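You operate a simulated robot arm through the tools that you are given. There is no shell and no other tool.

You run a simulated robot arm. Do the job below in one go: nothing can be reset, and whatever is moved stays where it is left.

JOB
Set the laser to 110 cm and show the line.
Fine: tripod lever to FREE for the height, then back to HOLD; yellow slider to FREE, laser switch on.

Only the result counts: the job must be done as asked and must still hold three seconds after the hand-in. Knocking over, shifting, dropping, spilling or breaking anything else fails it.

ROBOT AND FRAMES
A 7-joint arm with a two-finger parallel gripper, fixed in place. Base frame: the origin is on the floor under the middle of its stand, x ahead of it, y to its left, z up. Lengths are in m, angles in degrees, forces in N, time in s.
With the tool pointing down near the work surface it reaches from about 0.12 to 0.64 m from the base axis. Its first joint turns from -66.0 to 66.0 degrees. Payload 2.4 kg.
The tool frame sits at the grasp point between the pads (the TCP): z along the fingers, y along the line on which they close. The tips reach 0.03 m beyond it. Largest opening 0.094 m; finger width 0.028, thickness 0.01; the body of the gripper, 0.05 by 0.096 m, starts 0.055 m behind the TCP.
Orientation is that of the tool frame in the base frame, as a unit quaternion [x, y, z, w]. With the fingers straight down and closing along the base's y, the tool's x points along the base's -x, its y along +y and its z along -z.

CONTROLS
- The arm moves only by the tool step_arm. Its argument "series" is a list of rows, each a list of 3 entries, a list of its own where there are three numbers: the shift along the tool's x, y, z in m, then the turn, a rotation vector about the tool's x, y, z in degrees, then the closure, from 0 (fully open) to 1 (shut). In form: [[[x, y, z], [wx, wy, wz], jaw], ...]. A call has 1 to 20 rows; each row shifts and turns the commanded pose from where the row before left it, along the tool's axes as they then stand. A row lasts 0.2 s, in which the tool goes at most 0.05 m and 8.6 degrees; a call with a longer step from one row to the next is refused whole, and so is a gripper value outside its range. A pose out of reach is approached as far as the arm can. The call stops where the force on the tool passes 60 N (or 10 N more than at its start, if that is more) or the arm is blocked; 0.2 s more then pass. Each finger travels about 0.153 m/s and halts on what it meets, pressing with about 38 N; the grip force reading is that of the motor and also rises with nothing between the fingers. The clock runs only during rows and for 0.2 s after the last one: add rows that do not move to give the fingers time. The reply holds the time, the measured pose of the TCP, the force on the tool along the base axes, the opening and the grip force, in the units named above and with some noise, with the torque about the TCP (base axes, N m) and any sound that the robot's microphone picked up.
- Cameras (640 x 400 px; columns grow to the right, rows downward): "scene" is fixed at [0.0296, 0.4634, 1.4503]; the picture's right is [-0.84, -0.54, 0.00], its down [-0.26, 0.41, -0.88] and it looks along [0.47, -0.74, -0.48] (base axes); focal length 337 px, centre (320, 200). "wrist" rides on the gripper at [0.076, 0.014, -0.103] in the tool frame; the picture's right is [-0.18, 0.98, 0.00], its down [-0.75, -0.14, -0.64] and it looks along [-0.63, -0.12, 0.77] (tool axes); focal length 243 px, centre (320, 200). There is no depth. A picture from a camera that has moved, and an enlarged one, comes with that camera's place and axes in the base frame and with its lens.
- get_image(camera): a new picture of that camera. It takes no simulated time.
- close_up(camera, box): a new picture of the part [left, top, right, bottom] of that camera's present view, enlarged. It takes no simulated time.
- sign_off(): hands the job in; it is judged then, once.

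Nothing tells you positions but the pictures and the camera data. Unless the task says otherwise, let go and move clear before handing in.

The tools are called after ">>>" as a command line: name --argument value ..., lists and objects as JSON in quotes. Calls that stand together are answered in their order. step_arm: Moves the arm, as the interface text tells. Its arguments: {"type":"object","properties":{"series":{"type":"array"}},"required":["series"]} The other tools are called the same way: get_image (camera) takes a picture; close_up (camera, box) takes an enlarged picture of a part of a camera's view; sign_off () hands the job in.

At the start:

```text
clock: 0.0
eef_pos: [0.3704, -0.1269, 1.2938]
orientation: [-0.001, 1.0, 0.0, 0.0]
force: [-0.1, 0.2, -0.4]
ft_torque: [0.02, -0.03, -0.01]
finger_gap: 0.0941
grasp_force: 0.0
```

scene: 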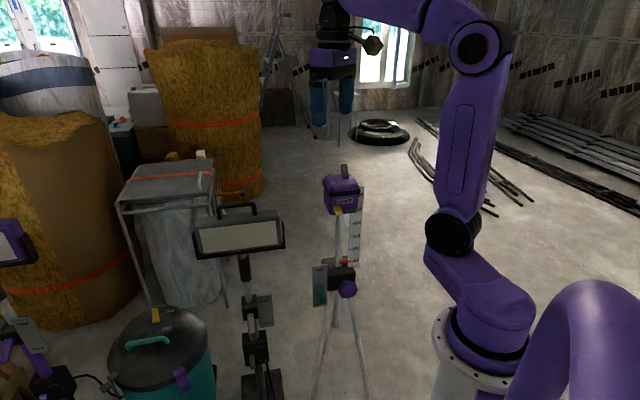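
wrist: 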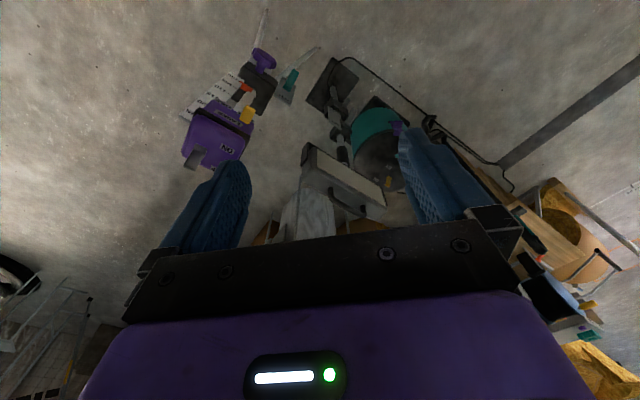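

The laser is a purple box on a tripod with a scale beside it, in front of the arm. I'll take enlarged pictures to identify the lever, the slider and the switch.

>>> close_up --camera "scene" --box '[290, 150, 400, 220]'

>>> close_up --camera "scene" --box '[290, 220, 400, 320]'

>>> close_up --camera "wrist" --box '[150, 20, 340, 180]'

>>> close_up --camera "scene" --box '[200, 140, 420, 400]'

```text
5.71 times, centred on (345, 185) of scene
camera zoom: at [0.0296, 0.4634, 1.4503], right [-0.84, -0.54, 0.0], down [-0.26, 0.41, -0.88], along [0.47, -0.74, -0.48], focal length 1925 px, centre (177, 286)
```

zoom: 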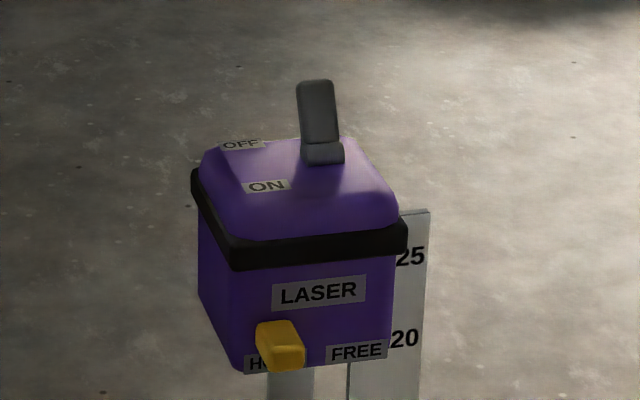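

```text
4.00 times, centred on (345, 270) of scene
camera zoom: at [0.0296, 0.4634, 1.4503], right [-0.84, -0.54, 0.0], down [-0.26, 0.41, -0.88], along [0.47, -0.74, -0.48], focal length 1348 px, centre (220, -80)
```

zoom: 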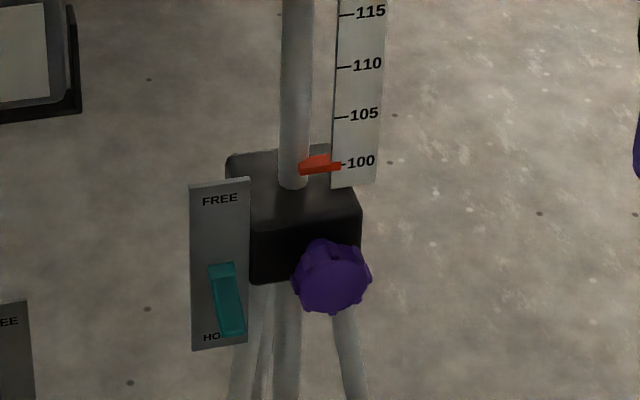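

```text
2.50 times, centred on (245, 100) of wrist
camera zoom: at [0.2957, -0.1122, 1.3949], right [0.18, 0.98, 0.0], down [0.75, -0.14, 0.64], along [0.63, -0.12, -0.77], focal length 606 px, centre (508, 450)
```

zoom: 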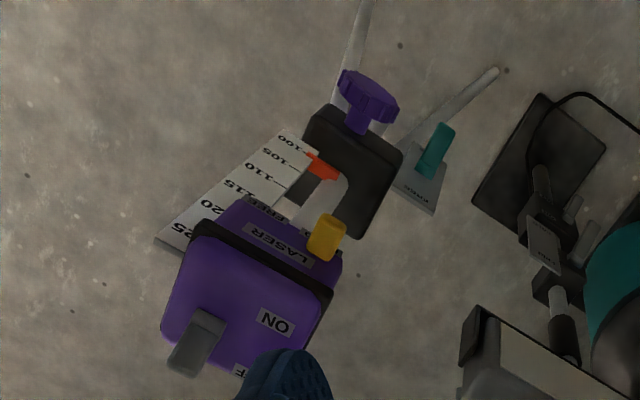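

```text
1.54 times, centred on (310, 270) of scene
camera zoom: at [0.0296, 0.4634, 1.4503], right [-0.84, -0.54, 0.0], down [-0.26, 0.41, -0.88], along [0.47, -0.74, -0.48], focal length 518 px, centre (335, 92)
```

zoom: 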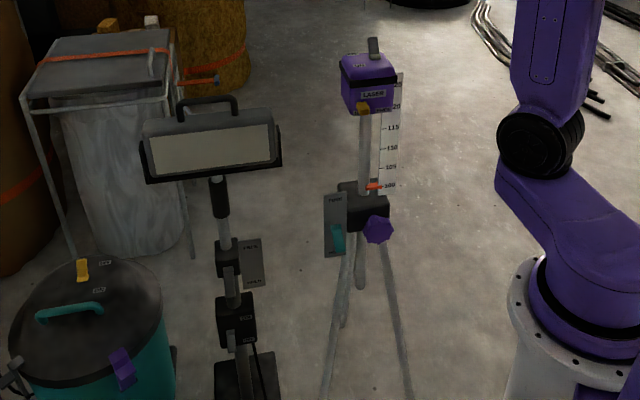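

The laser head stands at roughly (0.45, -0.34), with its top near z 1.03 and its front face turned toward the robot. The teal lever is near (0.456, -0.222, 0.66). The red pointer reads about 100. I'll turn the wrist to face the tripod and move in for a better look.

>>> step_arm --series '[[[0, 0, 0], [0, 0, 8], 0], [[0, 0, 0], [0, 0, 8], 0], [[0, 0, 0], [0, 0, 8], 0], [[0, 0, 0], [0, 0, 8], 0], [[0, 0, 0], [0, 0, 8], 0], [[0.0036, -0.025, 0.033], [0, 0, 0], 0], [[0.0036, -0.025, 0.033], [0, 0, 0], 0], [[0.0036, -0.025, 0.033], [0, 0, 0], 0], [[0.0036, -0.025, 0.033], [0, 0, 0], 0], [[0, 0, 0], [0, 0, 0], 0]]'

>>> get_image --camera "wrist"

>>> get_image --camera "scene"

```text
clock: 2.2
eef_pos: [0.2962, -0.1907, 1.1612]
orientation: [0.342, 0.94, 0.0, 0.001]
force: [0.2, 0.5, -0.1]
ft_torque: [0.02, 0.01, -0.01]
finger_gap: 0.0939
grasp_force: 0.0
```

```text
taken
camera wrist: at [0.2471, -0.133, 1.2631], right [0.77, 0.63, 0.0], down [0.49, -0.59, 0.64], along [0.41, -0.5, -0.77], focal length 243 px, centre (320, 200)
```

wrist: 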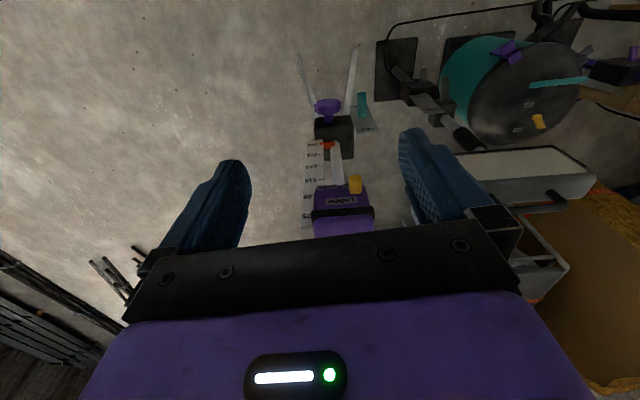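

```text
taken
```

scene: 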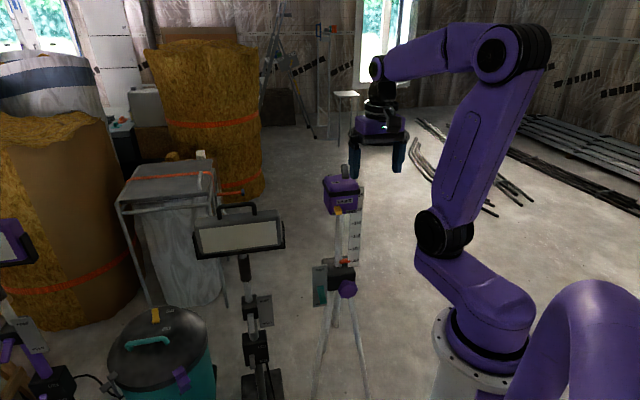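

The tripod is now in view between the open fingers. I'll enlarge each control.

>>> close_up --camera "wrist" --box '[280, 80, 400, 155]'

>>> close_up --camera "wrist" --box '[290, 165, 390, 240]'

```text
5.33 times, centred on (340, 118) of wrist
camera zoom: at [0.2471, -0.133, 1.2631], right [0.77, 0.63, 0.0], down [0.49, -0.59, 0.64], along [0.41, -0.5, -0.77], focal length 1294 px, centre (213, 640)
```

zoom: 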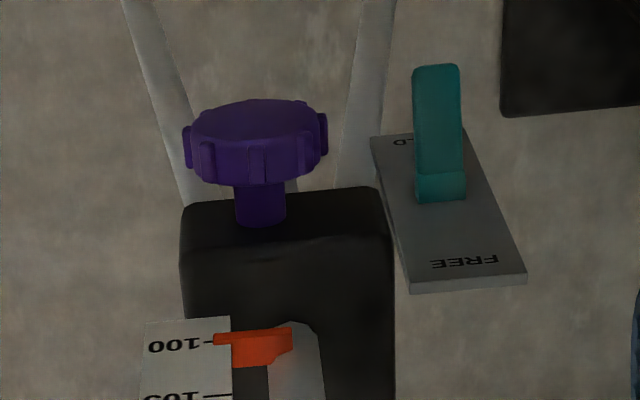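

```text
5.33 times, centred on (340, 202) of wrist
camera zoom: at [0.2471, -0.133, 1.2631], right [0.77, 0.63, 0.0], down [0.49, -0.59, 0.64], along [0.41, -0.5, -0.77], focal length 1294 px, centre (213, 187)
```

zoom: 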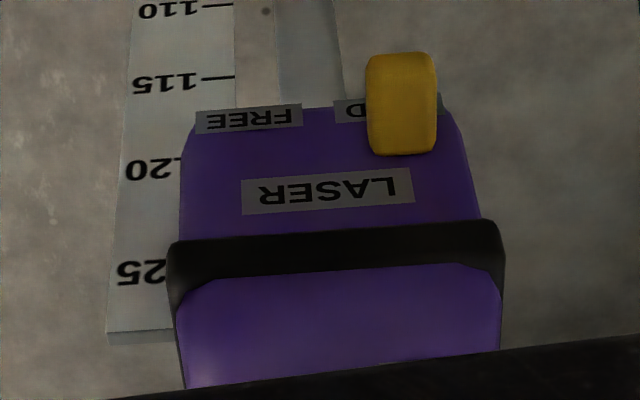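

The lever is a paddle toggle on a plate that faces the robot, currently down at HOLD. Next to it is a star knob on the mast clamp. I'll move the wrist camera lower and closer to measure both.

>>> step_arm --series '[[[0.0014, 0.0063, 0.0394], [0, 0, 0], 0], [[0.0014, 0.0063, 0.0394], [0, 0, 0], 0], [[0.0014, 0.0063, 0.0394], [0, 0, 0], 0], [[0.0014, 0.0063, 0.0394], [0, 0, 0], 0], [[0.0014, 0.0063, 0.0394], [0, 0, 0], 0], [[0.0014, 0.0063, 0.0394], [0, 0, 0], 0], [[0.0014, 0.0063, 0.0394], [0, 0, 0], 0], [[0.0014, 0.0063, 0.0394], [0, 0, 0], 0], [[0.0014, 0.0063, 0.0394], [0, 0, 0], 0], [[0.0014, 0.0063, 0.0394], [0, 0, 0], 0], [[0, 0, 0], [0, 0, 0], 0]]'

>>> get_image --camera "wrist"

>>> get_image --camera "scene"

```text
clock: 4.6
eef_pos: [0.3255, -0.1366, 0.7667]
orientation: [0.342, 0.94, 0.0, 0.001]
force: [0.0, -0.3, 0.0]
ft_torque: [0.03, -0.01, 0.03]
finger_gap: 0.094
grasp_force: 0.1
```

```text
taken
camera wrist: at [0.2774, -0.0776, 0.8683], right [0.77, 0.63, 0.0], down [0.49, -0.59, 0.64], along [0.41, -0.5, -0.77], focal length 243 px, centre (320, 200)
```

wrist: 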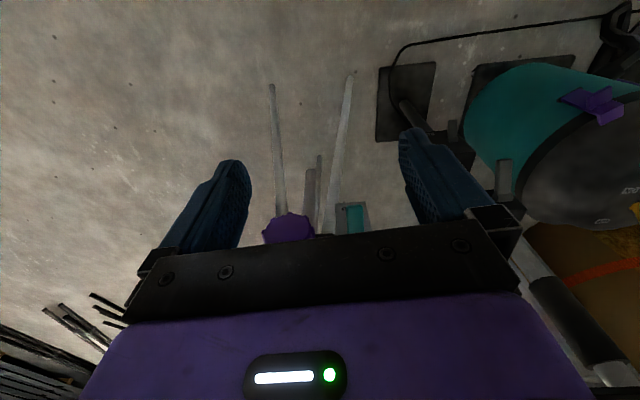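

```text
taken
```

scene: 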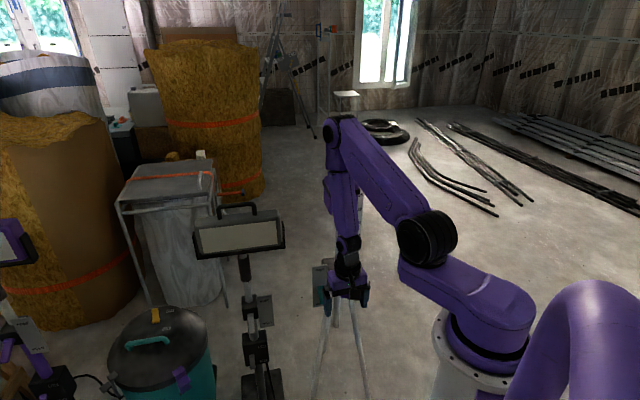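

The gripper body hides the lever from this angle. I'll tilt the fingers outward, toward the tripod, in steps to get a better view and to test the arm's reach.

>>> step_arm --series '[[[0, 0, 0], [0, -8, 0], 0], [[0, 0, 0], [0, -8, 0], 0], [[0, 0, 0], [0, -8, 0], 0], [[0, 0, 0], [0, -8, 0], 0], [[0, 0, 0], [0, -8, 0], 0], [[0, 0, 0], [0, -8, 0], 0], [[0, 0, 0], [0, 0, 0], 0]]'

>>> get_image --camera "wrist"

>>> get_image --camera "scene"

```text
clock: 6.2
eef_pos: [0.3252, -0.1369, 0.7674]
orientation: [0.313, 0.858, -0.139, 0.383]
force: [0.2, 0.1, 0.0]
ft_torque: [0.01, 0.01, 0.01]
finger_gap: 0.094
grasp_force: 0.1
```

```text
taken
camera wrist: at [0.2382, -0.0445, 0.7782], right [0.73, 0.67, 0.14], down [-0.07, -0.12, 0.99], along [0.68, -0.73, -0.04], focal length 243 px, centre (320, 200)
```

wrist: 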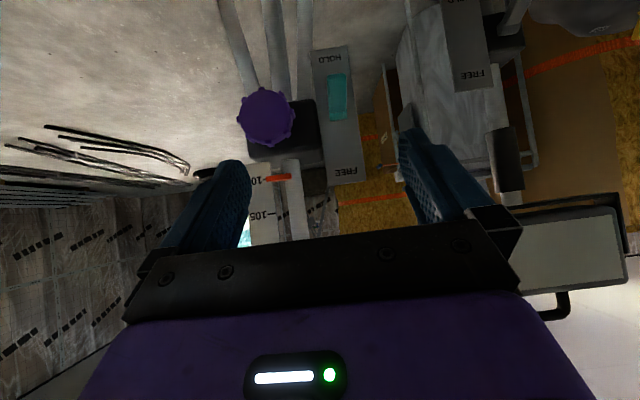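

```text
taken
```

scene: 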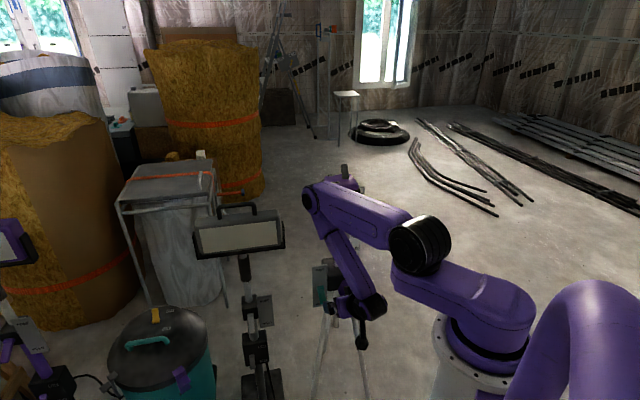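

This view shows the knob, the lever plate, the pointer and the scale clearly. I'll enlarge it for measurement.

>>> close_up --camera "wrist" --box '[220, 40, 380, 140]'

>>> close_up --camera "wrist" --box '[230, 140, 390, 240]'

```text
4.00 times, centred on (300, 90) of wrist
camera zoom: at [0.2382, -0.0445, 0.7782], right [0.73, 0.67, 0.14], down [-0.07, -0.12, 0.99], along [0.68, -0.73, -0.04], focal length 970 px, centre (400, 640)
```

zoom: 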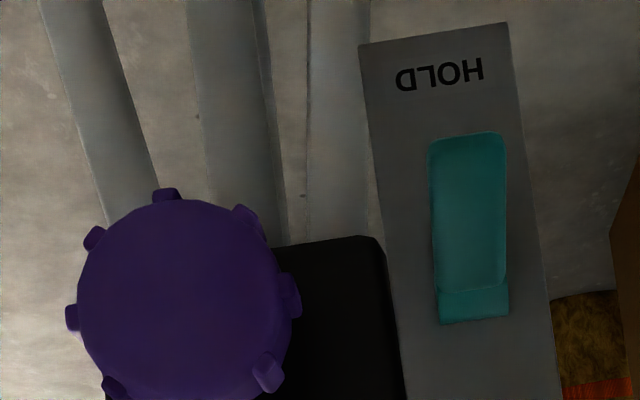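

```text
4.00 times, centred on (310, 190) of wrist
camera zoom: at [0.2382, -0.0445, 0.7782], right [0.73, 0.67, 0.14], down [-0.07, -0.12, 0.99], along [0.68, -0.73, -0.04], focal length 970 px, centre (360, 240)
```

zoom: 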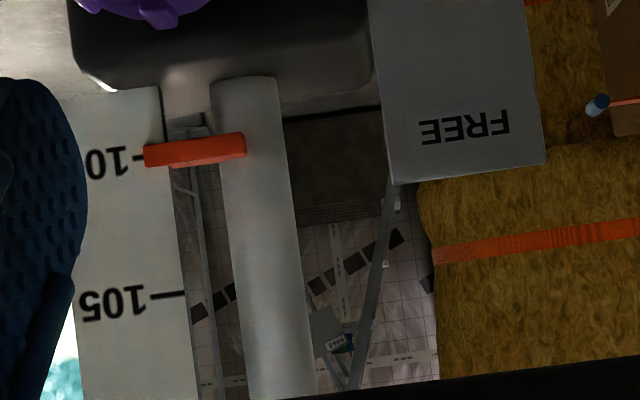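

Measured so far, from two matching views:
- **Tripod yaw:** 45°.
- **Lever:** pivot at about (0.477, -0.243, 0.662), with the paddle hanging 30° down.
- **Knob face:** centred at (0.390, -0.277, 0.663), radius about 3 cm.

I'll now align the tool to the tripod with the fingers nearly horizontal and closed, stopping in front of and below the lever.

>>> step_arm --series '[[[0, 0, 0], [3.716, 0, 3.346], 0.5], [[0, 0, 0], [0, -8, 0], 1], [[0, 0, 0], [0, -8, 0], 1], [[0, 0, 0], [0, -8, 0], 1], [[0, 0, 0], [0, -8, 0], 1], [[0.0298, 0.0066, 0.012], [0, 0, 0], 1], [[0.0298, 0.0066, 0.012], [0, 0, 0], 1], [[0.0298, 0.0066, 0.012], [0, 0, 0], 1], [[0.0298, 0.0066, 0.012], [0, 0, 0], 1], [[0.0298, 0.0066, 0.012], [0, 0, 0], 1], [[0, 0, 0], [0, 0, 0], 1]]'

>>> get_image --camera "wrist"

>>> get_image --camera "scene"

```text
clock: 8.6
eef_pos: [0.3606, -0.1382, 0.6633]
orientation: [0.292, 0.708, -0.246, 0.594]
force: [-0.5, -1.3, -0.3]
ft_torque: [0.01, 0.04, 0.0]
finger_gap: 0.0001
grasp_force: 32.9
out of reach, approached as far as the arm can: row 7, 9, 10
```

```text
taken
camera wrist: at [0.2904, -0.0469, 0.6036], right [0.72, 0.67, 0.18], down [-0.45, 0.26, 0.85], along [0.53, -0.69, 0.49], focal length 243 px, centre (320, 200)
```

wrist: 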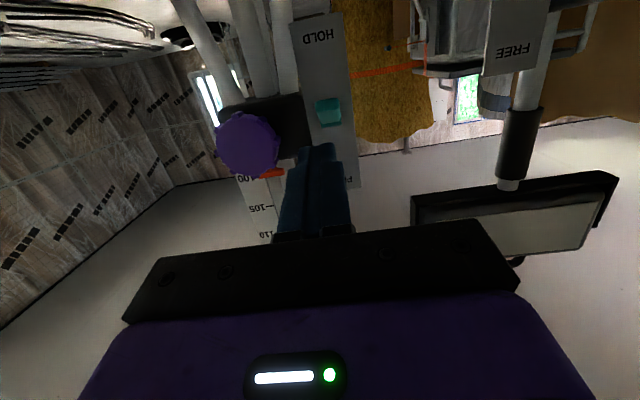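

```text
taken
```

scene: 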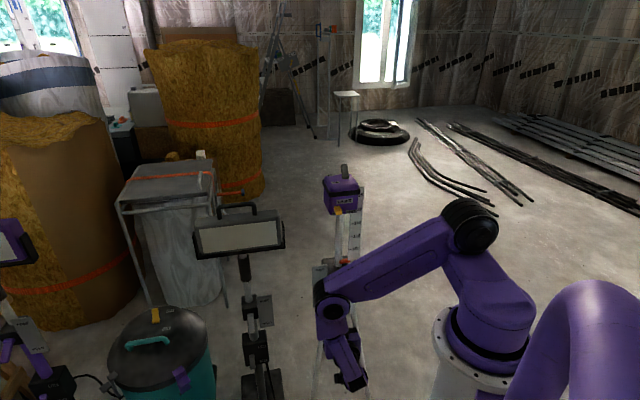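

With the fingers nearly horizontal, the arm runs out of reach this close in. I'll bring the tilt back to about 60°, which also suits pushing the lever up from below, and check where the pose ends up.

>>> step_arm --series '[[[0, 0, 0], [0, 8, 0], 1], [[0, 0, 0], [0, 8, 0], 1], [[0, 0, 0], [0, 4, 0], 1], [[0, 0, 0], [0, 0, 0], 1], [[0, 0, 0], [0, 0, 0], 1]]'

>>> get_image --camera "wrist"

```text
clock: 9.8
eef_pos: [0.3621, -0.1374, 0.663]
orientation: [0.332, 0.8, -0.192, 0.462]
force: [-0.8, 0.3, 0.4]
ft_torque: [-0.02, -0.01, -0.02]
finger_gap: 0.0
grasp_force: 32.8
```

```text
taken
camera wrist: at [0.2829, -0.0376, 0.6462], right [0.76, 0.63, 0.16], down [-0.23, 0.03, 0.97], along [0.61, -0.78, 0.16], focal length 243 px, centre (320, 200)
```

wrist: 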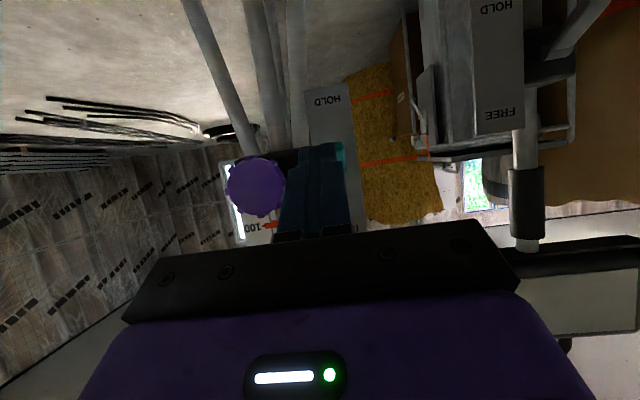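

Now I'll lower the closed fingers below the lever before reaching under it.

>>> step_arm --series '[[[0.0201, 0.0035, 0.0232], [0, 0, 0], 1], [[0.0201, 0.0035, 0.0232], [0, 0, 0], 1], [[0, 0, 0], [0, 0, 0], 1]]'

>>> get_image --camera "wrist"

```text
clock: 10.6
eef_pos: [0.3821, -0.1456, 0.6014]
orientation: [0.332, 0.8, -0.192, 0.462]
force: [-0.5, -0.3, -0.8]
ft_torque: [-0.01, -0.04, -0.02]
finger_gap: 0.0
grasp_force: 33.5
```

```text
taken
camera wrist: at [0.3024, -0.0475, 0.5858], right [0.76, 0.63, 0.16], down [-0.23, 0.03, 0.97], along [0.61, -0.78, 0.16], focal length 243 px, centre (320, 200)
```

wrist: 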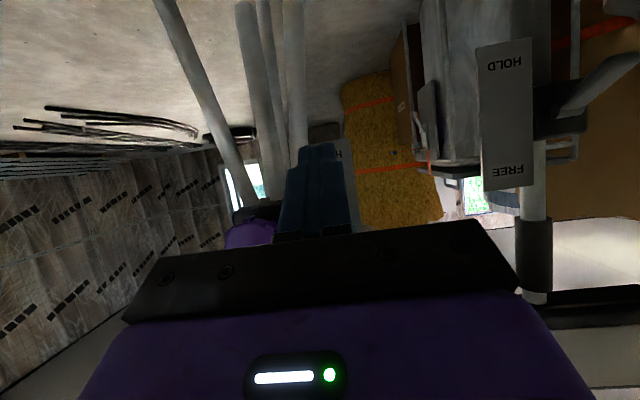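

The fingers are below the lever and clear of it. Next I'll reach under the paddle and then raise gently.

>>> step_arm --series '[[[-0.012, 0, 0.0208], [0, 0, 0], 1], [[-0.012, 0, 0.0208], [0, 0, 0], 1], [[-0.012, 0, 0.0208], [0, 0, 0], 1], [[0, 0, 0], [0, 0, 0], 1]]'

>>> get_image --camera "wrist"

>>> close_up --camera "scene" --box '[280, 230, 400, 330]'

```text
clock: 11.6
eef_pos: [0.4308, -0.1961, 0.6036]
orientation: [0.331, 0.8, -0.191, 0.462]
force: [0.0, -0.3, -0.3]
ft_torque: [0.0, -0.02, -0.04]
finger_gap: 0.0
grasp_force: 33.3
```

```text
taken
camera wrist: at [0.3528, -0.0976, 0.5878], right [0.76, 0.63, 0.16], down [-0.23, 0.03, 0.97], along [0.61, -0.78, 0.16], focal length 243 px, centre (320, 200)
```

wrist: 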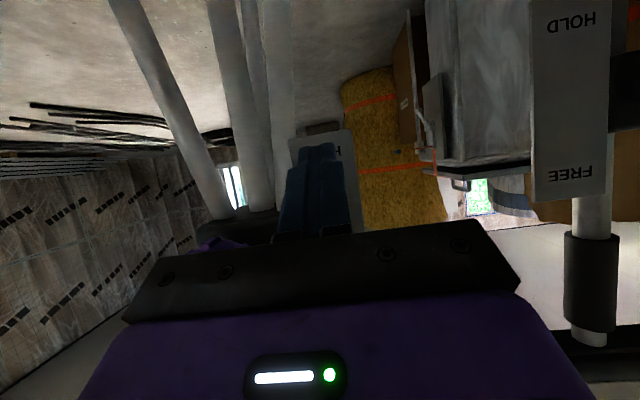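

```text
4.00 times, centred on (340, 280) of scene
camera zoom: at [0.0296, 0.4634, 1.4503], right [-0.84, -0.54, 0.0], down [-0.26, 0.41, -0.88], along [0.47, -0.74, -0.48], focal length 1348 px, centre (240, -120)
```

zoom: 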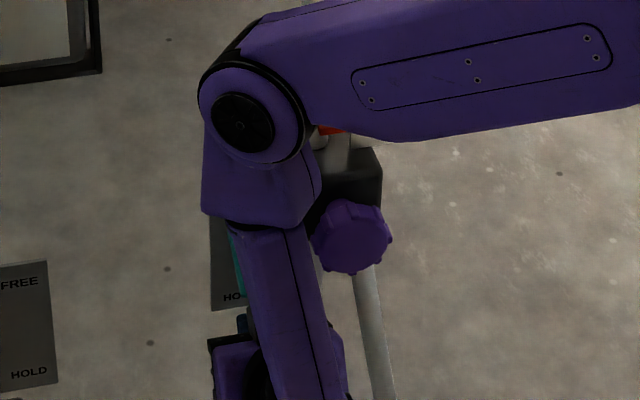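

No contact yet, with the fingertips under the paddle. I'll raise in small steps and watch the force.

>>> step_arm --series '[[[-0.0087, 0, -0.005], [0, 0, 0], 1], [[-0.0087, 0, -0.005], [0, 0, 0], 1], [[-0.0087, 0, -0.005], [0, 0, 0], 1], [[0, 0, 0], [0, 0, 0], 1]]'

```text
clock: 12.6
eef_pos: [0.4322, -0.1976, 0.6337]
orientation: [0.332, 0.8, -0.192, 0.462]
force: [-5.8, 5.1, -3.3]
ft_torque: [-0.07, -0.05, -0.05]
finger_gap: 0.0
grasp_force: 32.9
```

>>> close_up --camera "wrist" --box '[240, 100, 400, 240]'

>>> close_up --camera "scene" --box '[290, 230, 380, 330]'

```text
2.86 times, centred on (320, 170) of wrist
camera zoom: at [0.3529, -0.0982, 0.6177], right [0.76, 0.63, 0.16], down [-0.23, 0.03, 0.97], along [0.61, -0.78, 0.16], focal length 693 px, centre (320, 286)
```

zoom: 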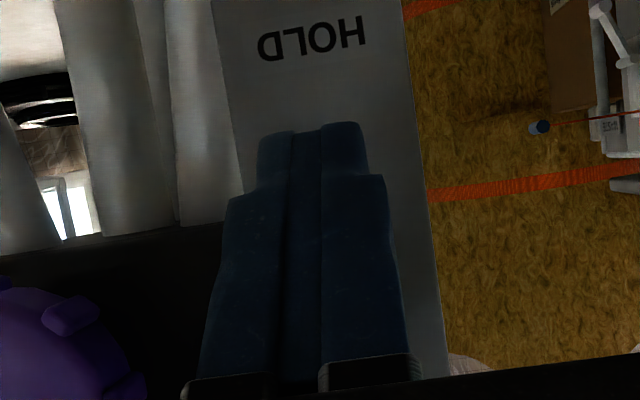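

```text
4.00 times, centred on (335, 280) of scene
camera zoom: at [0.0295, 0.4635, 1.4502], right [-0.84, -0.54, 0.0], down [-0.26, 0.41, -0.88], along [0.47, -0.74, -0.48], focal length 1348 px, centre (260, -120)
```

zoom: 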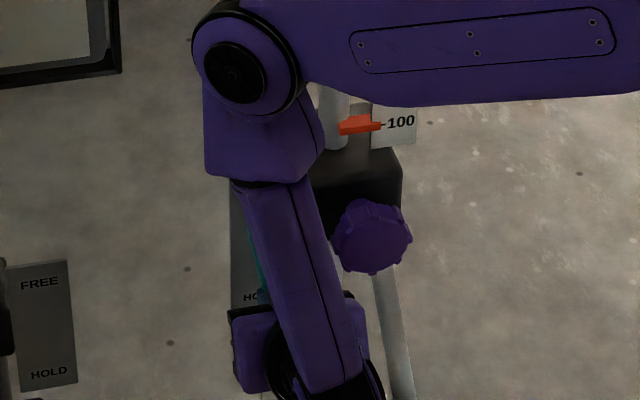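

The paddle is resting on the fingers at about 8 N. I'll keep raising in small steps.

>>> step_arm --series '[[[-0.0087, 0, -0.005], [0, 0, 0], 1], [[-0.0087, 0, -0.005], [0, 0, 0], 1], [[0, 0, 0], [0, 0, 0], 1]]'

```text
clock: 13.4
eef_pos: [0.4325, -0.1968, 0.6533]
orientation: [0.331, 0.801, -0.191, 0.46]
force: [-28.2, 29.8, 6.0]
ft_torque: [-0.4, -0.4, -0.05]
finger_gap: 0.0003
grasp_force: 33.3
```

The force jumped to about 41 N, mostly pushing back toward the robot. I'll look before doing anything more.

>>> close_up --camera "wrist" --box '[240, 100, 400, 240]'

>>> close_up --camera "scene" --box '[290, 230, 380, 330]'

```text
2.86 times, centred on (320, 170) of wrist
camera zoom: at [0.3515, -0.0976, 0.6381], right [0.76, 0.63, 0.16], down [-0.22, 0.03, 0.97], along [0.61, -0.77, 0.16], focal length 693 px, centre (320, 286)
```

zoom: 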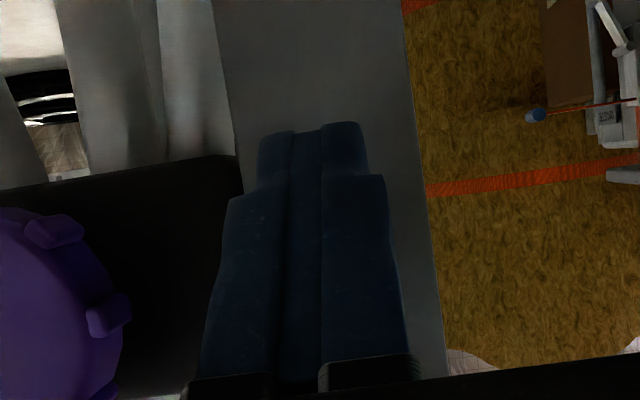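

```text
4.00 times, centred on (335, 280) of scene
camera zoom: at [0.029, 0.464, 1.4501], right [-0.84, -0.54, 0.0], down [-0.26, 0.41, -0.88], along [0.47, -0.74, -0.48], focal length 1348 px, centre (260, -120)
```

zoom: 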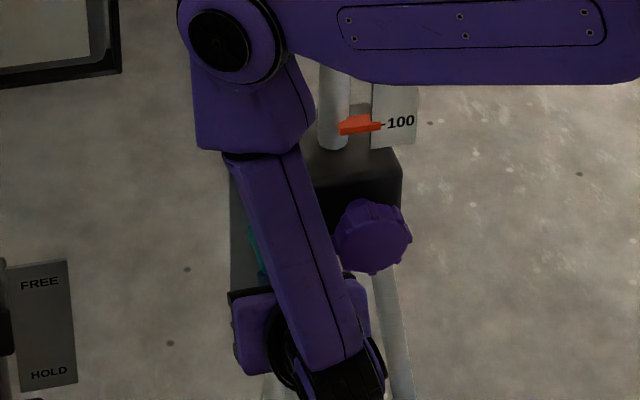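

The tripod hasn't moved, and the pointer and knob are unchanged. The paddle end is jamming against the sloped fingertips, so I'll back off toward the robot a little and check the force.

>>> step_arm --series '[[[0.003, 0, -0.0052], [0, 0, 0], 1], [[0.003, 0, -0.0052], [0, 0, 0], 1], [[0, 0, 0], [0, 0, 0], 1]]'

>>> close_up --camera "wrist" --box '[240, 100, 400, 240]'

>>> close_up --camera "scene" --box '[290, 230, 380, 330]'

```text
clock: 14.2
eef_pos: [0.4259, -0.1904, 0.6537]
orientation: [0.331, 0.8, -0.19, 0.463]
force: [-0.6, 0.6, -0.6]
ft_torque: [0.03, 0.01, 0.01]
finger_gap: 0.0
grasp_force: 33.3
```

```text
2.86 times, centred on (320, 170) of wrist
camera zoom: at [0.3458, -0.0904, 0.6379], right [0.76, 0.63, 0.16], down [-0.23, 0.03, 0.97], along [0.61, -0.78, 0.16], focal length 693 px, centre (320, 286)
```

zoom: 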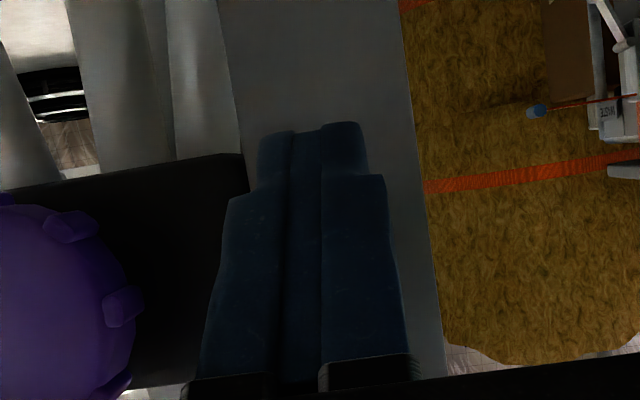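

```text
4.00 times, centred on (335, 280) of scene
camera zoom: at [0.0296, 0.4634, 1.4503], right [-0.84, -0.54, 0.0], down [-0.26, 0.41, -0.88], along [0.47, -0.74, -0.48], focal length 1348 px, centre (260, -120)
```

zoom: 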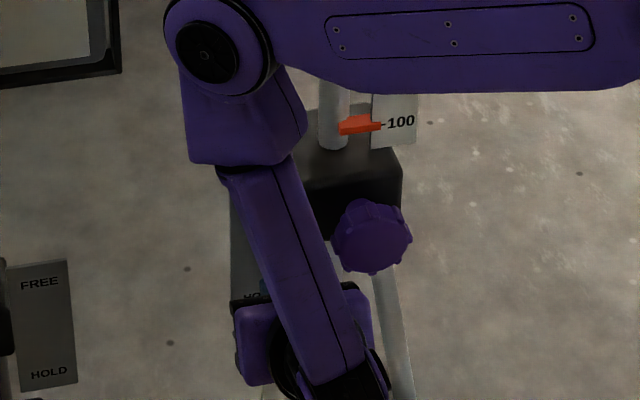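

The lever dropped back to HOLD, so it's a sprung two-position toggle and the sloped finger jammed it. I'll go back out, lower, and flatten the fingers to about 80°, so they push straight up.

>>> step_arm --series '[[[0.02, 0, -0.0346], [0, 0, 0], 1], [[0.0234, 0, 0.0135], [0, 0, 0], 1], [[0.0234, 0, 0.0135], [0, 0, 0], 1], [[0, 0, 0], [0, -8, 0], 1], [[0, 0, 0], [0, -8, 0], 1], [[0, 0, 0], [0, -4, 0], 1], [[0, 0, 0], [0, 0, 0], 1]]'

>>> get_image --camera "wrist"

>>> close_up --camera "scene" --box '[280, 220, 400, 330]'

```text
clock: 15.8
eef_pos: [0.3892, -0.1732, 0.6469]
orientation: [0.296, 0.725, -0.24, 0.574]
force: [-0.7, 0.1, -0.6]
ft_torque: [0.0, -0.01, 0.02]
finger_gap: 0.0
grasp_force: 33.6
out of reach, approached as far as the arm can: row 4, 5, 6
```

```text
taken
camera wrist: at [0.3162, -0.0811, 0.5945], right [0.72, 0.67, 0.17], down [-0.42, 0.23, 0.88], along [0.55, -0.71, 0.44], focal length 243 px, centre (320, 200)
```

wrist: 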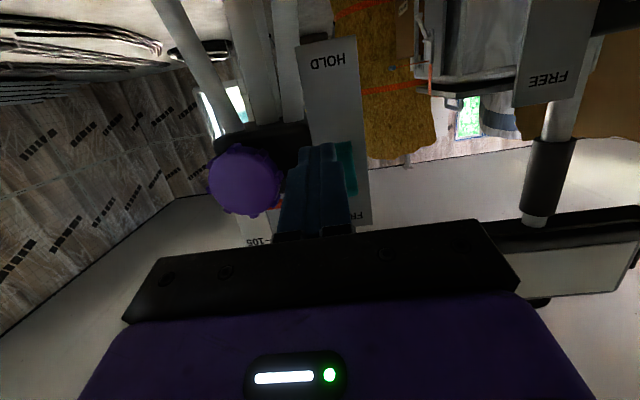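

```text
3.64 times, centred on (340, 275) of scene
camera zoom: at [0.0296, 0.4634, 1.4503], right [-0.84, -0.54, 0.0], down [-0.26, 0.41, -0.88], along [0.47, -0.74, -0.48], focal length 1225 px, centre (247, -73)
```

zoom: 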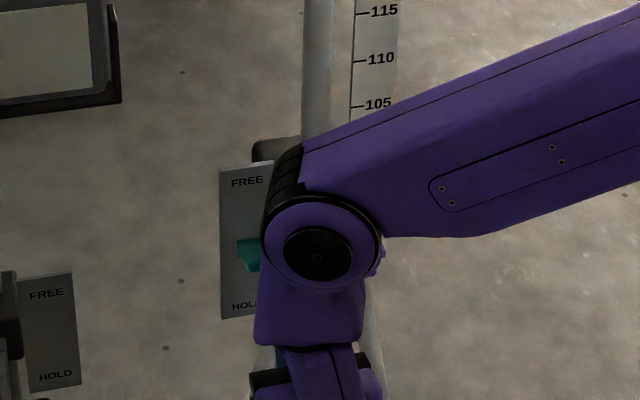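

>>> close_up --camera "wrist" --box '[270, 30, 400, 250]'

>>> close_up --camera "scene" --box '[305, 250, 365, 320]'

```text
1.82 times, centred on (335, 140) of wrist
camera zoom: at [0.3162, -0.0811, 0.5945], right [0.72, 0.67, 0.17], down [-0.42, 0.23, 0.88], along [0.55, -0.71, 0.44], focal length 441 px, centre (293, 309)
```

zoom: 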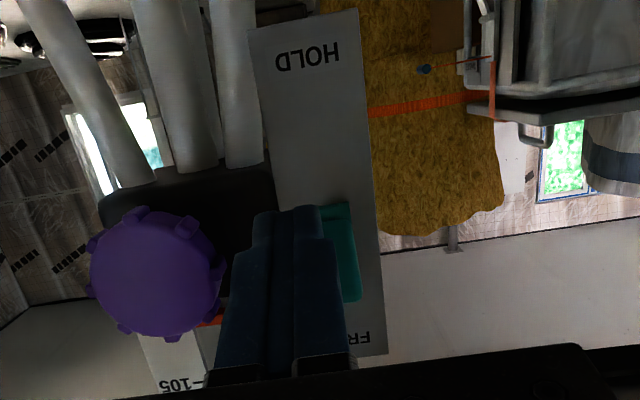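

```text
5.71 times, centred on (335, 285) of scene
camera zoom: at [0.0296, 0.4634, 1.4503], right [-0.84, -0.54, 0.0], down [-0.26, 0.41, -0.88], along [0.47, -0.74, -0.48], focal length 1925 px, centre (234, -286)
```

zoom: 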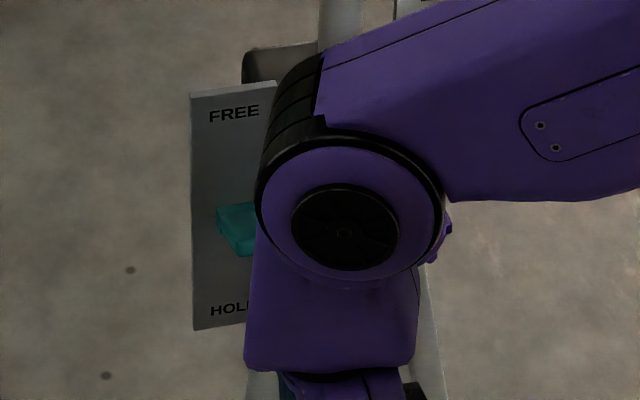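

The paddle now seems to point toward FREE: it may have snapped over when I released the load. I'll back away for an unobstructed look at the lever and pointer.

>>> step_arm --series '[[[0, 0, 0], [0, 8, 0], 1], [[0, 0, 0], [0, 8, 0], 1], [[0, 0, 0], [0, 8, 0], 1], [[0, 0, 0], [0, 5, 0], 1], [[-0.0106, 0, -0.0331], [0, 0, 0], 1], [[-0.0106, 0, -0.0331], [0, 0, 0], 1], [[-0.0106, 0, -0.0331], [0, 0, 0], 1], [[-0.0106, 0, -0.0331], [0, 0, 0], 1], [[0, 0, 0], [0, 0, 0], 1]]'

>>> get_image --camera "wrist"

>>> get_image --camera "scene"

```text
clock: 17.8
eef_pos: [0.3412, -0.1221, 0.7679]
orientation: [0.347, 0.844, -0.158, 0.376]
force: [-0.8, -0.3, 0.1]
ft_torque: [-0.01, 0.0, 0.01]
finger_gap: 0.0
grasp_force: 32.9
```

```text
taken
camera wrist: at [0.2613, -0.0236, 0.7791], right [0.78, 0.61, 0.13], down [-0.08, -0.11, 0.99], along [0.62, -0.78, -0.04], focal length 243 px, centre (320, 200)
```

wrist: 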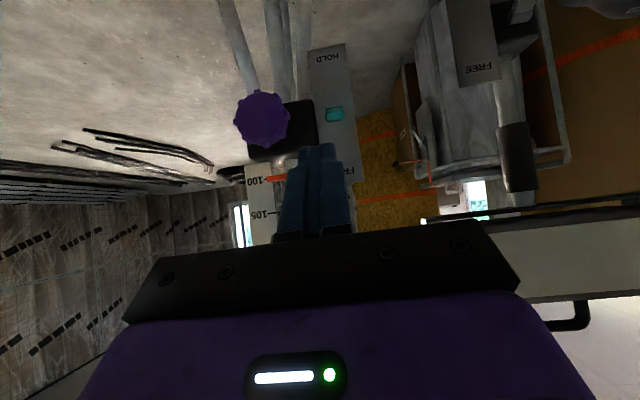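

```text
taken
```

scene: 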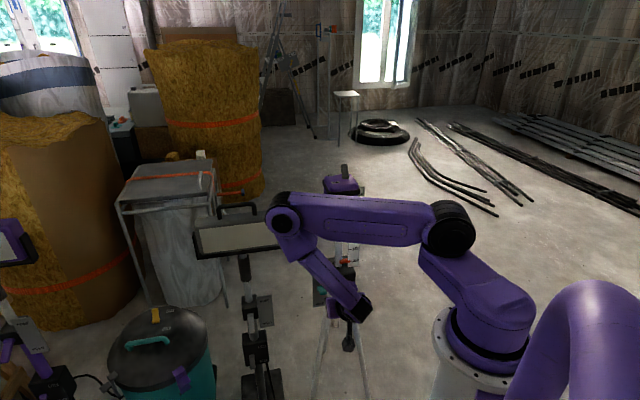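

>>> close_up --camera "wrist" --box '[220, 40, 380, 140]'

>>> close_up --camera "wrist" --box '[230, 140, 390, 240]'

>>> close_up --camera "scene" --box '[300, 230, 380, 310]'

```text
4.00 times, centred on (300, 90) of wrist
camera zoom: at [0.2613, -0.0236, 0.7791], right [0.78, 0.61, 0.13], down [-0.08, -0.11, 0.99], along [0.62, -0.78, -0.04], focal length 970 px, centre (400, 640)
```

zoom: 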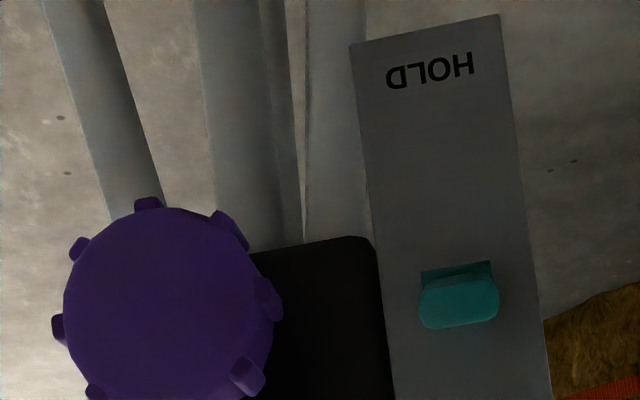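

```text
4.00 times, centred on (310, 190) of wrist
camera zoom: at [0.2613, -0.0236, 0.7791], right [0.78, 0.61, 0.13], down [-0.08, -0.11, 0.99], along [0.62, -0.78, -0.04], focal length 970 px, centre (360, 240)
```

zoom: 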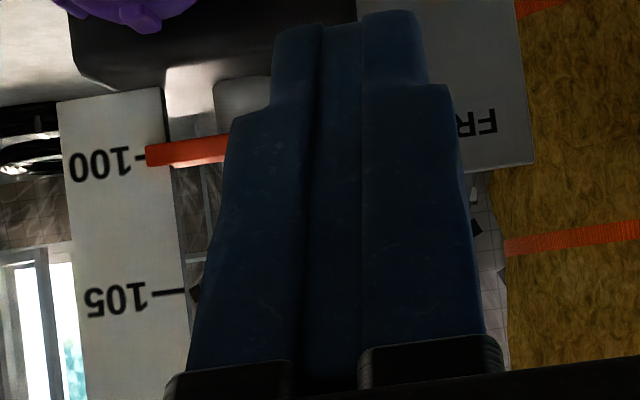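

```text
5.00 times, centred on (340, 270) of scene
camera zoom: at [0.0296, 0.4634, 1.4503], right [-0.84, -0.54, 0.0], down [-0.26, 0.41, -0.88], along [0.47, -0.74, -0.48], focal length 1684 px, centre (220, -150)
```

zoom: 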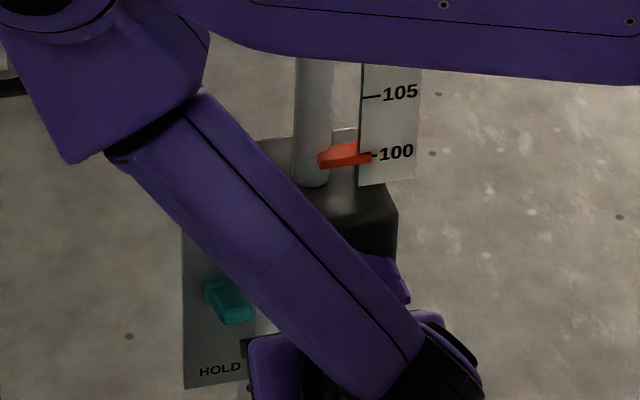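

The lever is now at FREE, nothing has shifted, and the pointer still reads 100. Next I'll check whether I can get the gripper lined up in front of the knob, which probably drives the mast height.

>>> step_arm --series '[[[0.0005, -0.0188, 0.0249], [0, 0, 0], 0.13], [[0.0005, -0.0188, 0.0249], [0, 0, 0], 0.13], [[0.0005, -0.0188, 0.0249], [0, 0, 0], 0.13], [[0.0005, -0.0188, 0.0249], [0, 0, 0], 0.13], [[0, 0, 0], [0, -8, 0], 0.13], [[0, 0, 0], [0, -8, 0], 0.13], [[0, 0, 0], [0, -8, 0], 0.13], [[0, 0, 0], [0, -8, 0], 0.13], [[0, 0, 0], [0, 0, 0], 0.13]]'

>>> get_image --camera "wrist"

>>> get_image --camera "scene"

```text
clock: 19.8
eef_pos: [0.3375, -0.2286, 0.6998]
orientation: [0.29, 0.708, -0.248, 0.594]
force: [-0.2, -0.8, -0.1]
ft_torque: [-0.04, -0.01, 0.0]
finger_gap: 0.0817
grasp_force: 0.0
```

```text
taken
camera wrist: at [0.267, -0.1379, 0.6406], right [0.72, 0.67, 0.17], down [-0.45, 0.26, 0.85], along [0.53, -0.69, 0.49], focal length 243 px, centre (320, 200)
```

wrist: 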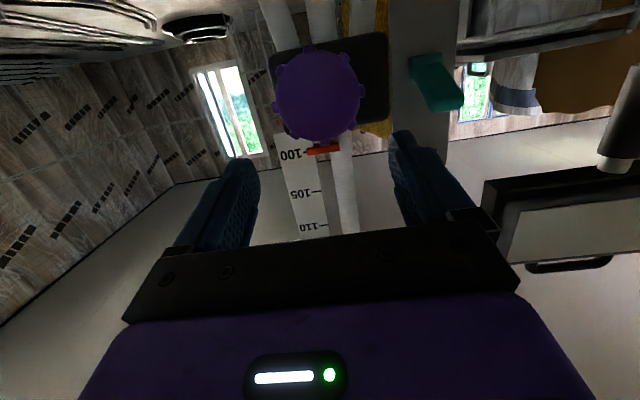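

```text
taken
```

scene: 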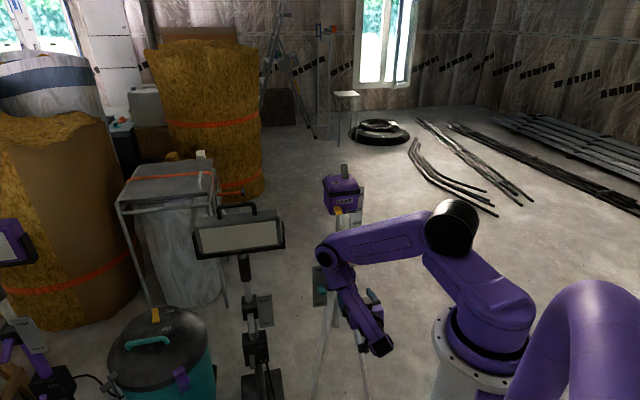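

That pose is reachable with the fingers nearly level, and from below the lever clearly shows up at FREE. I'll lower to knob height, staying just short of its face.

>>> step_arm --series '[[[0.0139, 0.0015, 0.0177], [0, 0, 0], 0.13], [[0.0139, 0.0015, 0.0177], [0, 0, 0], 0.13], [[0, 0, 0], [0, 0, 0], 0.13]]'

>>> get_image --camera "wrist"

```text
clock: 20.6
eef_pos: [0.3667, -0.239, 0.6666]
orientation: [0.291, 0.709, -0.248, 0.593]
force: [-0.5, 1.4, -0.1]
ft_torque: [0.0, 0.02, -0.01]
finger_gap: 0.0819
grasp_force: 0.0
out of reach, approached as far as the arm can: row 2
```

```text
taken
camera wrist: at [0.2957, -0.15, 0.6078], right [0.72, 0.67, 0.17], down [-0.45, 0.26, 0.85], along [0.53, -0.69, 0.49], focal length 243 px, centre (320, 200)
```

wrist: 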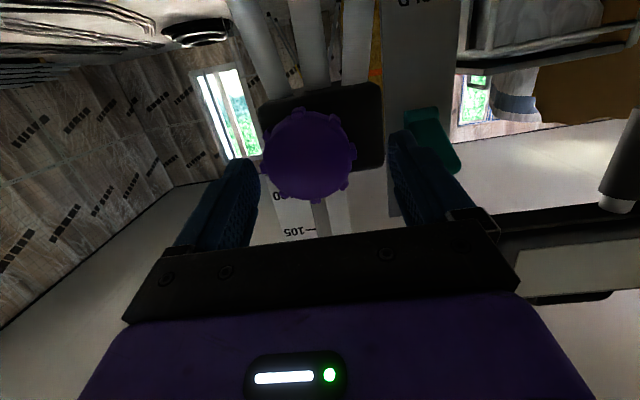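

I'm about 1 cm off centre sideways. I'll correct that before sliding onto the knob.

>>> step_arm --series '[[[0, -0.0103, 0.003], [0, 0, 0], 0.13], [[0, 0, 0], [0, 0, 0], 0.13]]'

>>> get_image --camera "scene"

```text
clock: 21.2
eef_pos: [0.3611, -0.2503, 0.6667]
orientation: [0.292, 0.71, -0.248, 0.591]
force: [0.9, 0.4, 0.3]
ft_torque: [0.01, 0.02, 0.01]
finger_gap: 0.0818
grasp_force: 0.0
```

```text
taken
```

scene: 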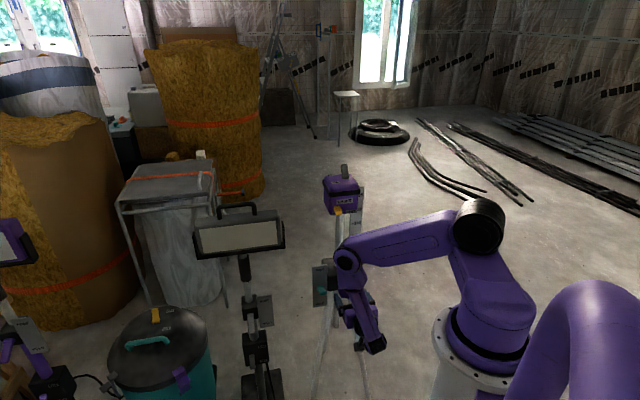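

>>> step_arm --series '[[[-0.0026, 0.0008, 0.0148], [0, 0, 0], 0.13], [[-0.0026, 0.0008, 0.0148], [0, 0, 0], 0.13], [[0, 0, 0], [0, 0, 0], 0.13]]'

>>> get_image --camera "wrist"

>>> close_up --camera "scene" --box '[290, 220, 390, 330]'

```text
clock: 22.0
eef_pos: [0.3833, -0.2699, 0.6646]
orientation: [0.292, 0.709, -0.249, 0.592]
force: [-0.3, -0.5, -0.7]
ft_torque: [0.01, -0.01, 0.02]
finger_gap: 0.082
grasp_force: 0.1
```

```text
taken
camera wrist: at [0.313, -0.1793, 0.6068], right [0.72, 0.67, 0.17], down [-0.45, 0.26, 0.86], along [0.53, -0.69, 0.49], focal length 243 px, centre (320, 200)
```

wrist: 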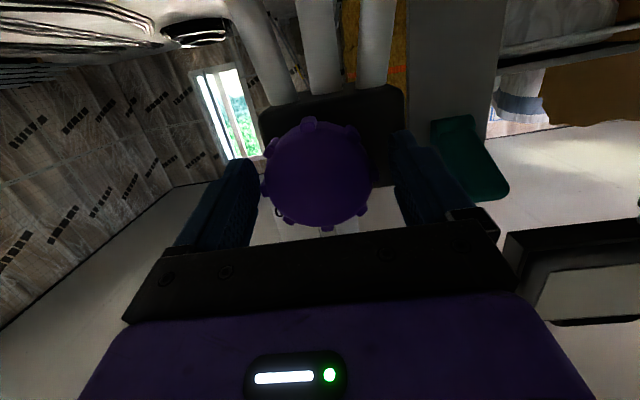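

```text
3.64 times, centred on (340, 275) of scene
camera zoom: at [0.0296, 0.4634, 1.4503], right [-0.84, -0.54, 0.0], down [-0.26, 0.41, -0.88], along [0.47, -0.74, -0.48], focal length 1225 px, centre (247, -73)
```

zoom: 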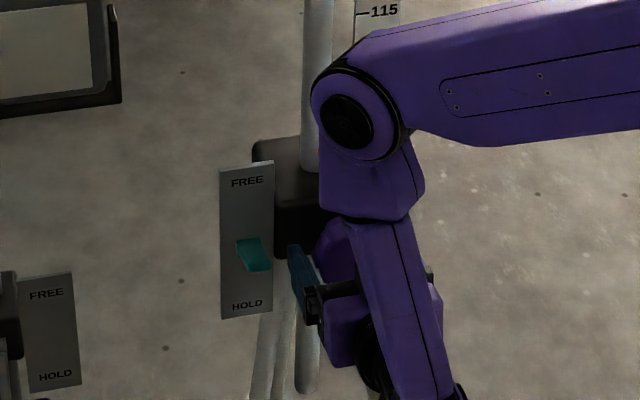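

The knob is centred between the fingers to within about 1 mm. I'll close on it.

>>> step_arm --series '[[[0, 0, 0], [0, 0, 0], 1], [[0, 0, 0], [0, 0, 0], 1], [[0, 0, 0], [0, 0, 0], 1]]'

>>> close_up --camera "wrist" --box '[220, 90, 440, 240]'

>>> close_up --camera "scene" --box '[290, 150, 400, 330]'

```text
clock: 22.8
eef_pos: [0.3825, -0.2693, 0.6647]
orientation: [0.292, 0.708, -0.249, 0.592]
force: [0.7, -9.3, -0.9]
ft_torque: [0.05, 0.04, -0.1]
finger_gap: 0.0592
grasp_force: 44.4
```

```text
2.67 times, centred on (330, 165) of wrist
camera zoom: at [0.3127, -0.1798, 0.6068], right [0.72, 0.67, 0.17], down [-0.45, 0.26, 0.85], along [0.53, -0.69, 0.49], focal length 647 px, centre (293, 293)
```

zoom: 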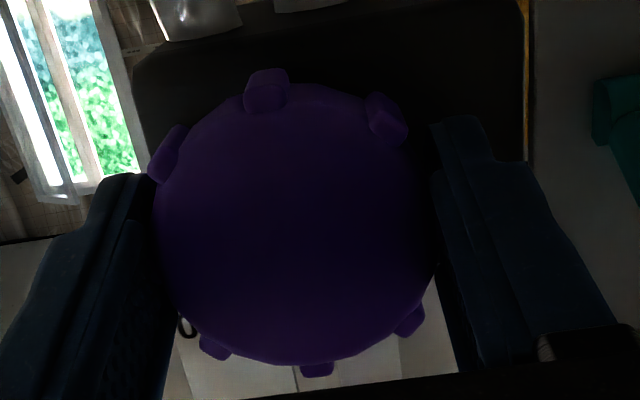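

```text
2.22 times, centred on (345, 240) of scene
camera zoom: at [0.0296, 0.4632, 1.4503], right [-0.84, -0.54, 0.0], down [-0.26, 0.41, -0.88], along [0.47, -0.74, -0.48], focal length 749 px, centre (264, 111)
```

zoom: 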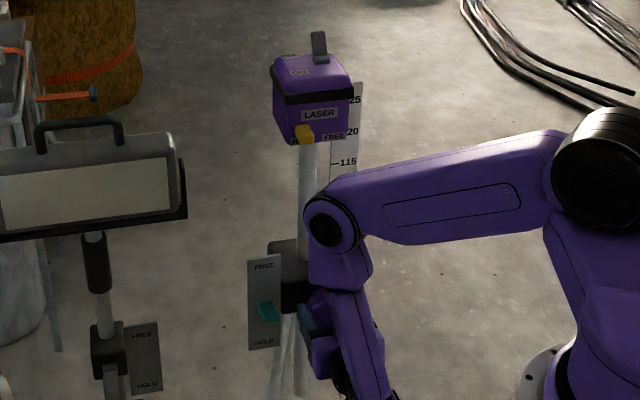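

I have the knob with a gap of 0.059. I'll try a small test turn about the knob's axis and watch the pointer and the torque.

>>> step_arm --series '[[[0, 0, 0], [-0.87, 0, 4.92], 1], [[0, 0, 0], [-0.87, 0, 4.92], 1], [[0, 0, 0], [-0.87, 0, 4.92], 1], [[0, 0, 0], [0, 0, 0], 1]]'

>>> close_up --camera "wrist" --box '[220, 90, 440, 240]'

>>> close_up --camera "scene" --box '[290, 150, 400, 330]'

```text
clock: 23.8
eef_pos: [0.3843, -0.2704, 0.6657]
orientation: [0.368, 0.672, -0.154, 0.624]
force: [8.6, -20.1, -22.5]
ft_torque: [0.08, -0.04, 0.0]
finger_gap: 0.0596
grasp_force: 44.8
```

```text
2.67 times, centred on (330, 165) of wrist
camera zoom: at [0.3225, -0.1695, 0.6131], right [0.66, 0.62, 0.42], down [-0.6, 0.1, 0.79], along [0.44, -0.78, 0.44], focal length 647 px, centre (293, 293)
```

zoom: 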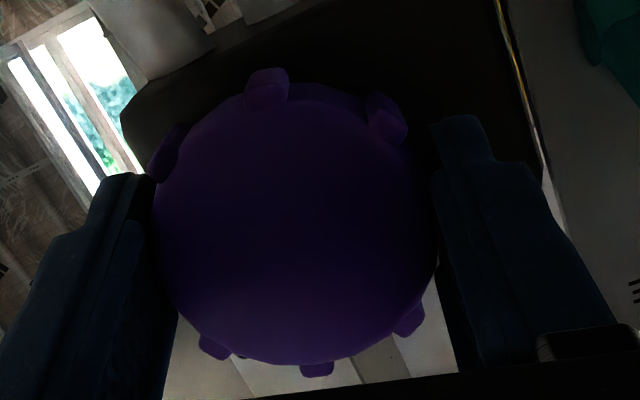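

```text
2.22 times, centred on (345, 240) of scene
camera zoom: at [0.03, 0.4628, 1.4504], right [-0.84, -0.54, 0.0], down [-0.26, 0.41, -0.88], along [0.47, -0.74, -0.48], focal length 749 px, centre (264, 111)
```

zoom: 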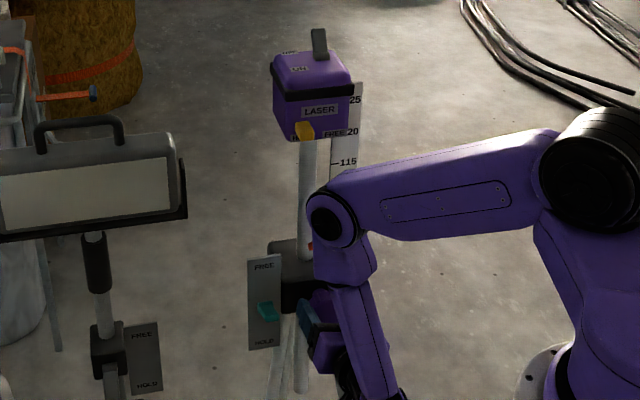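

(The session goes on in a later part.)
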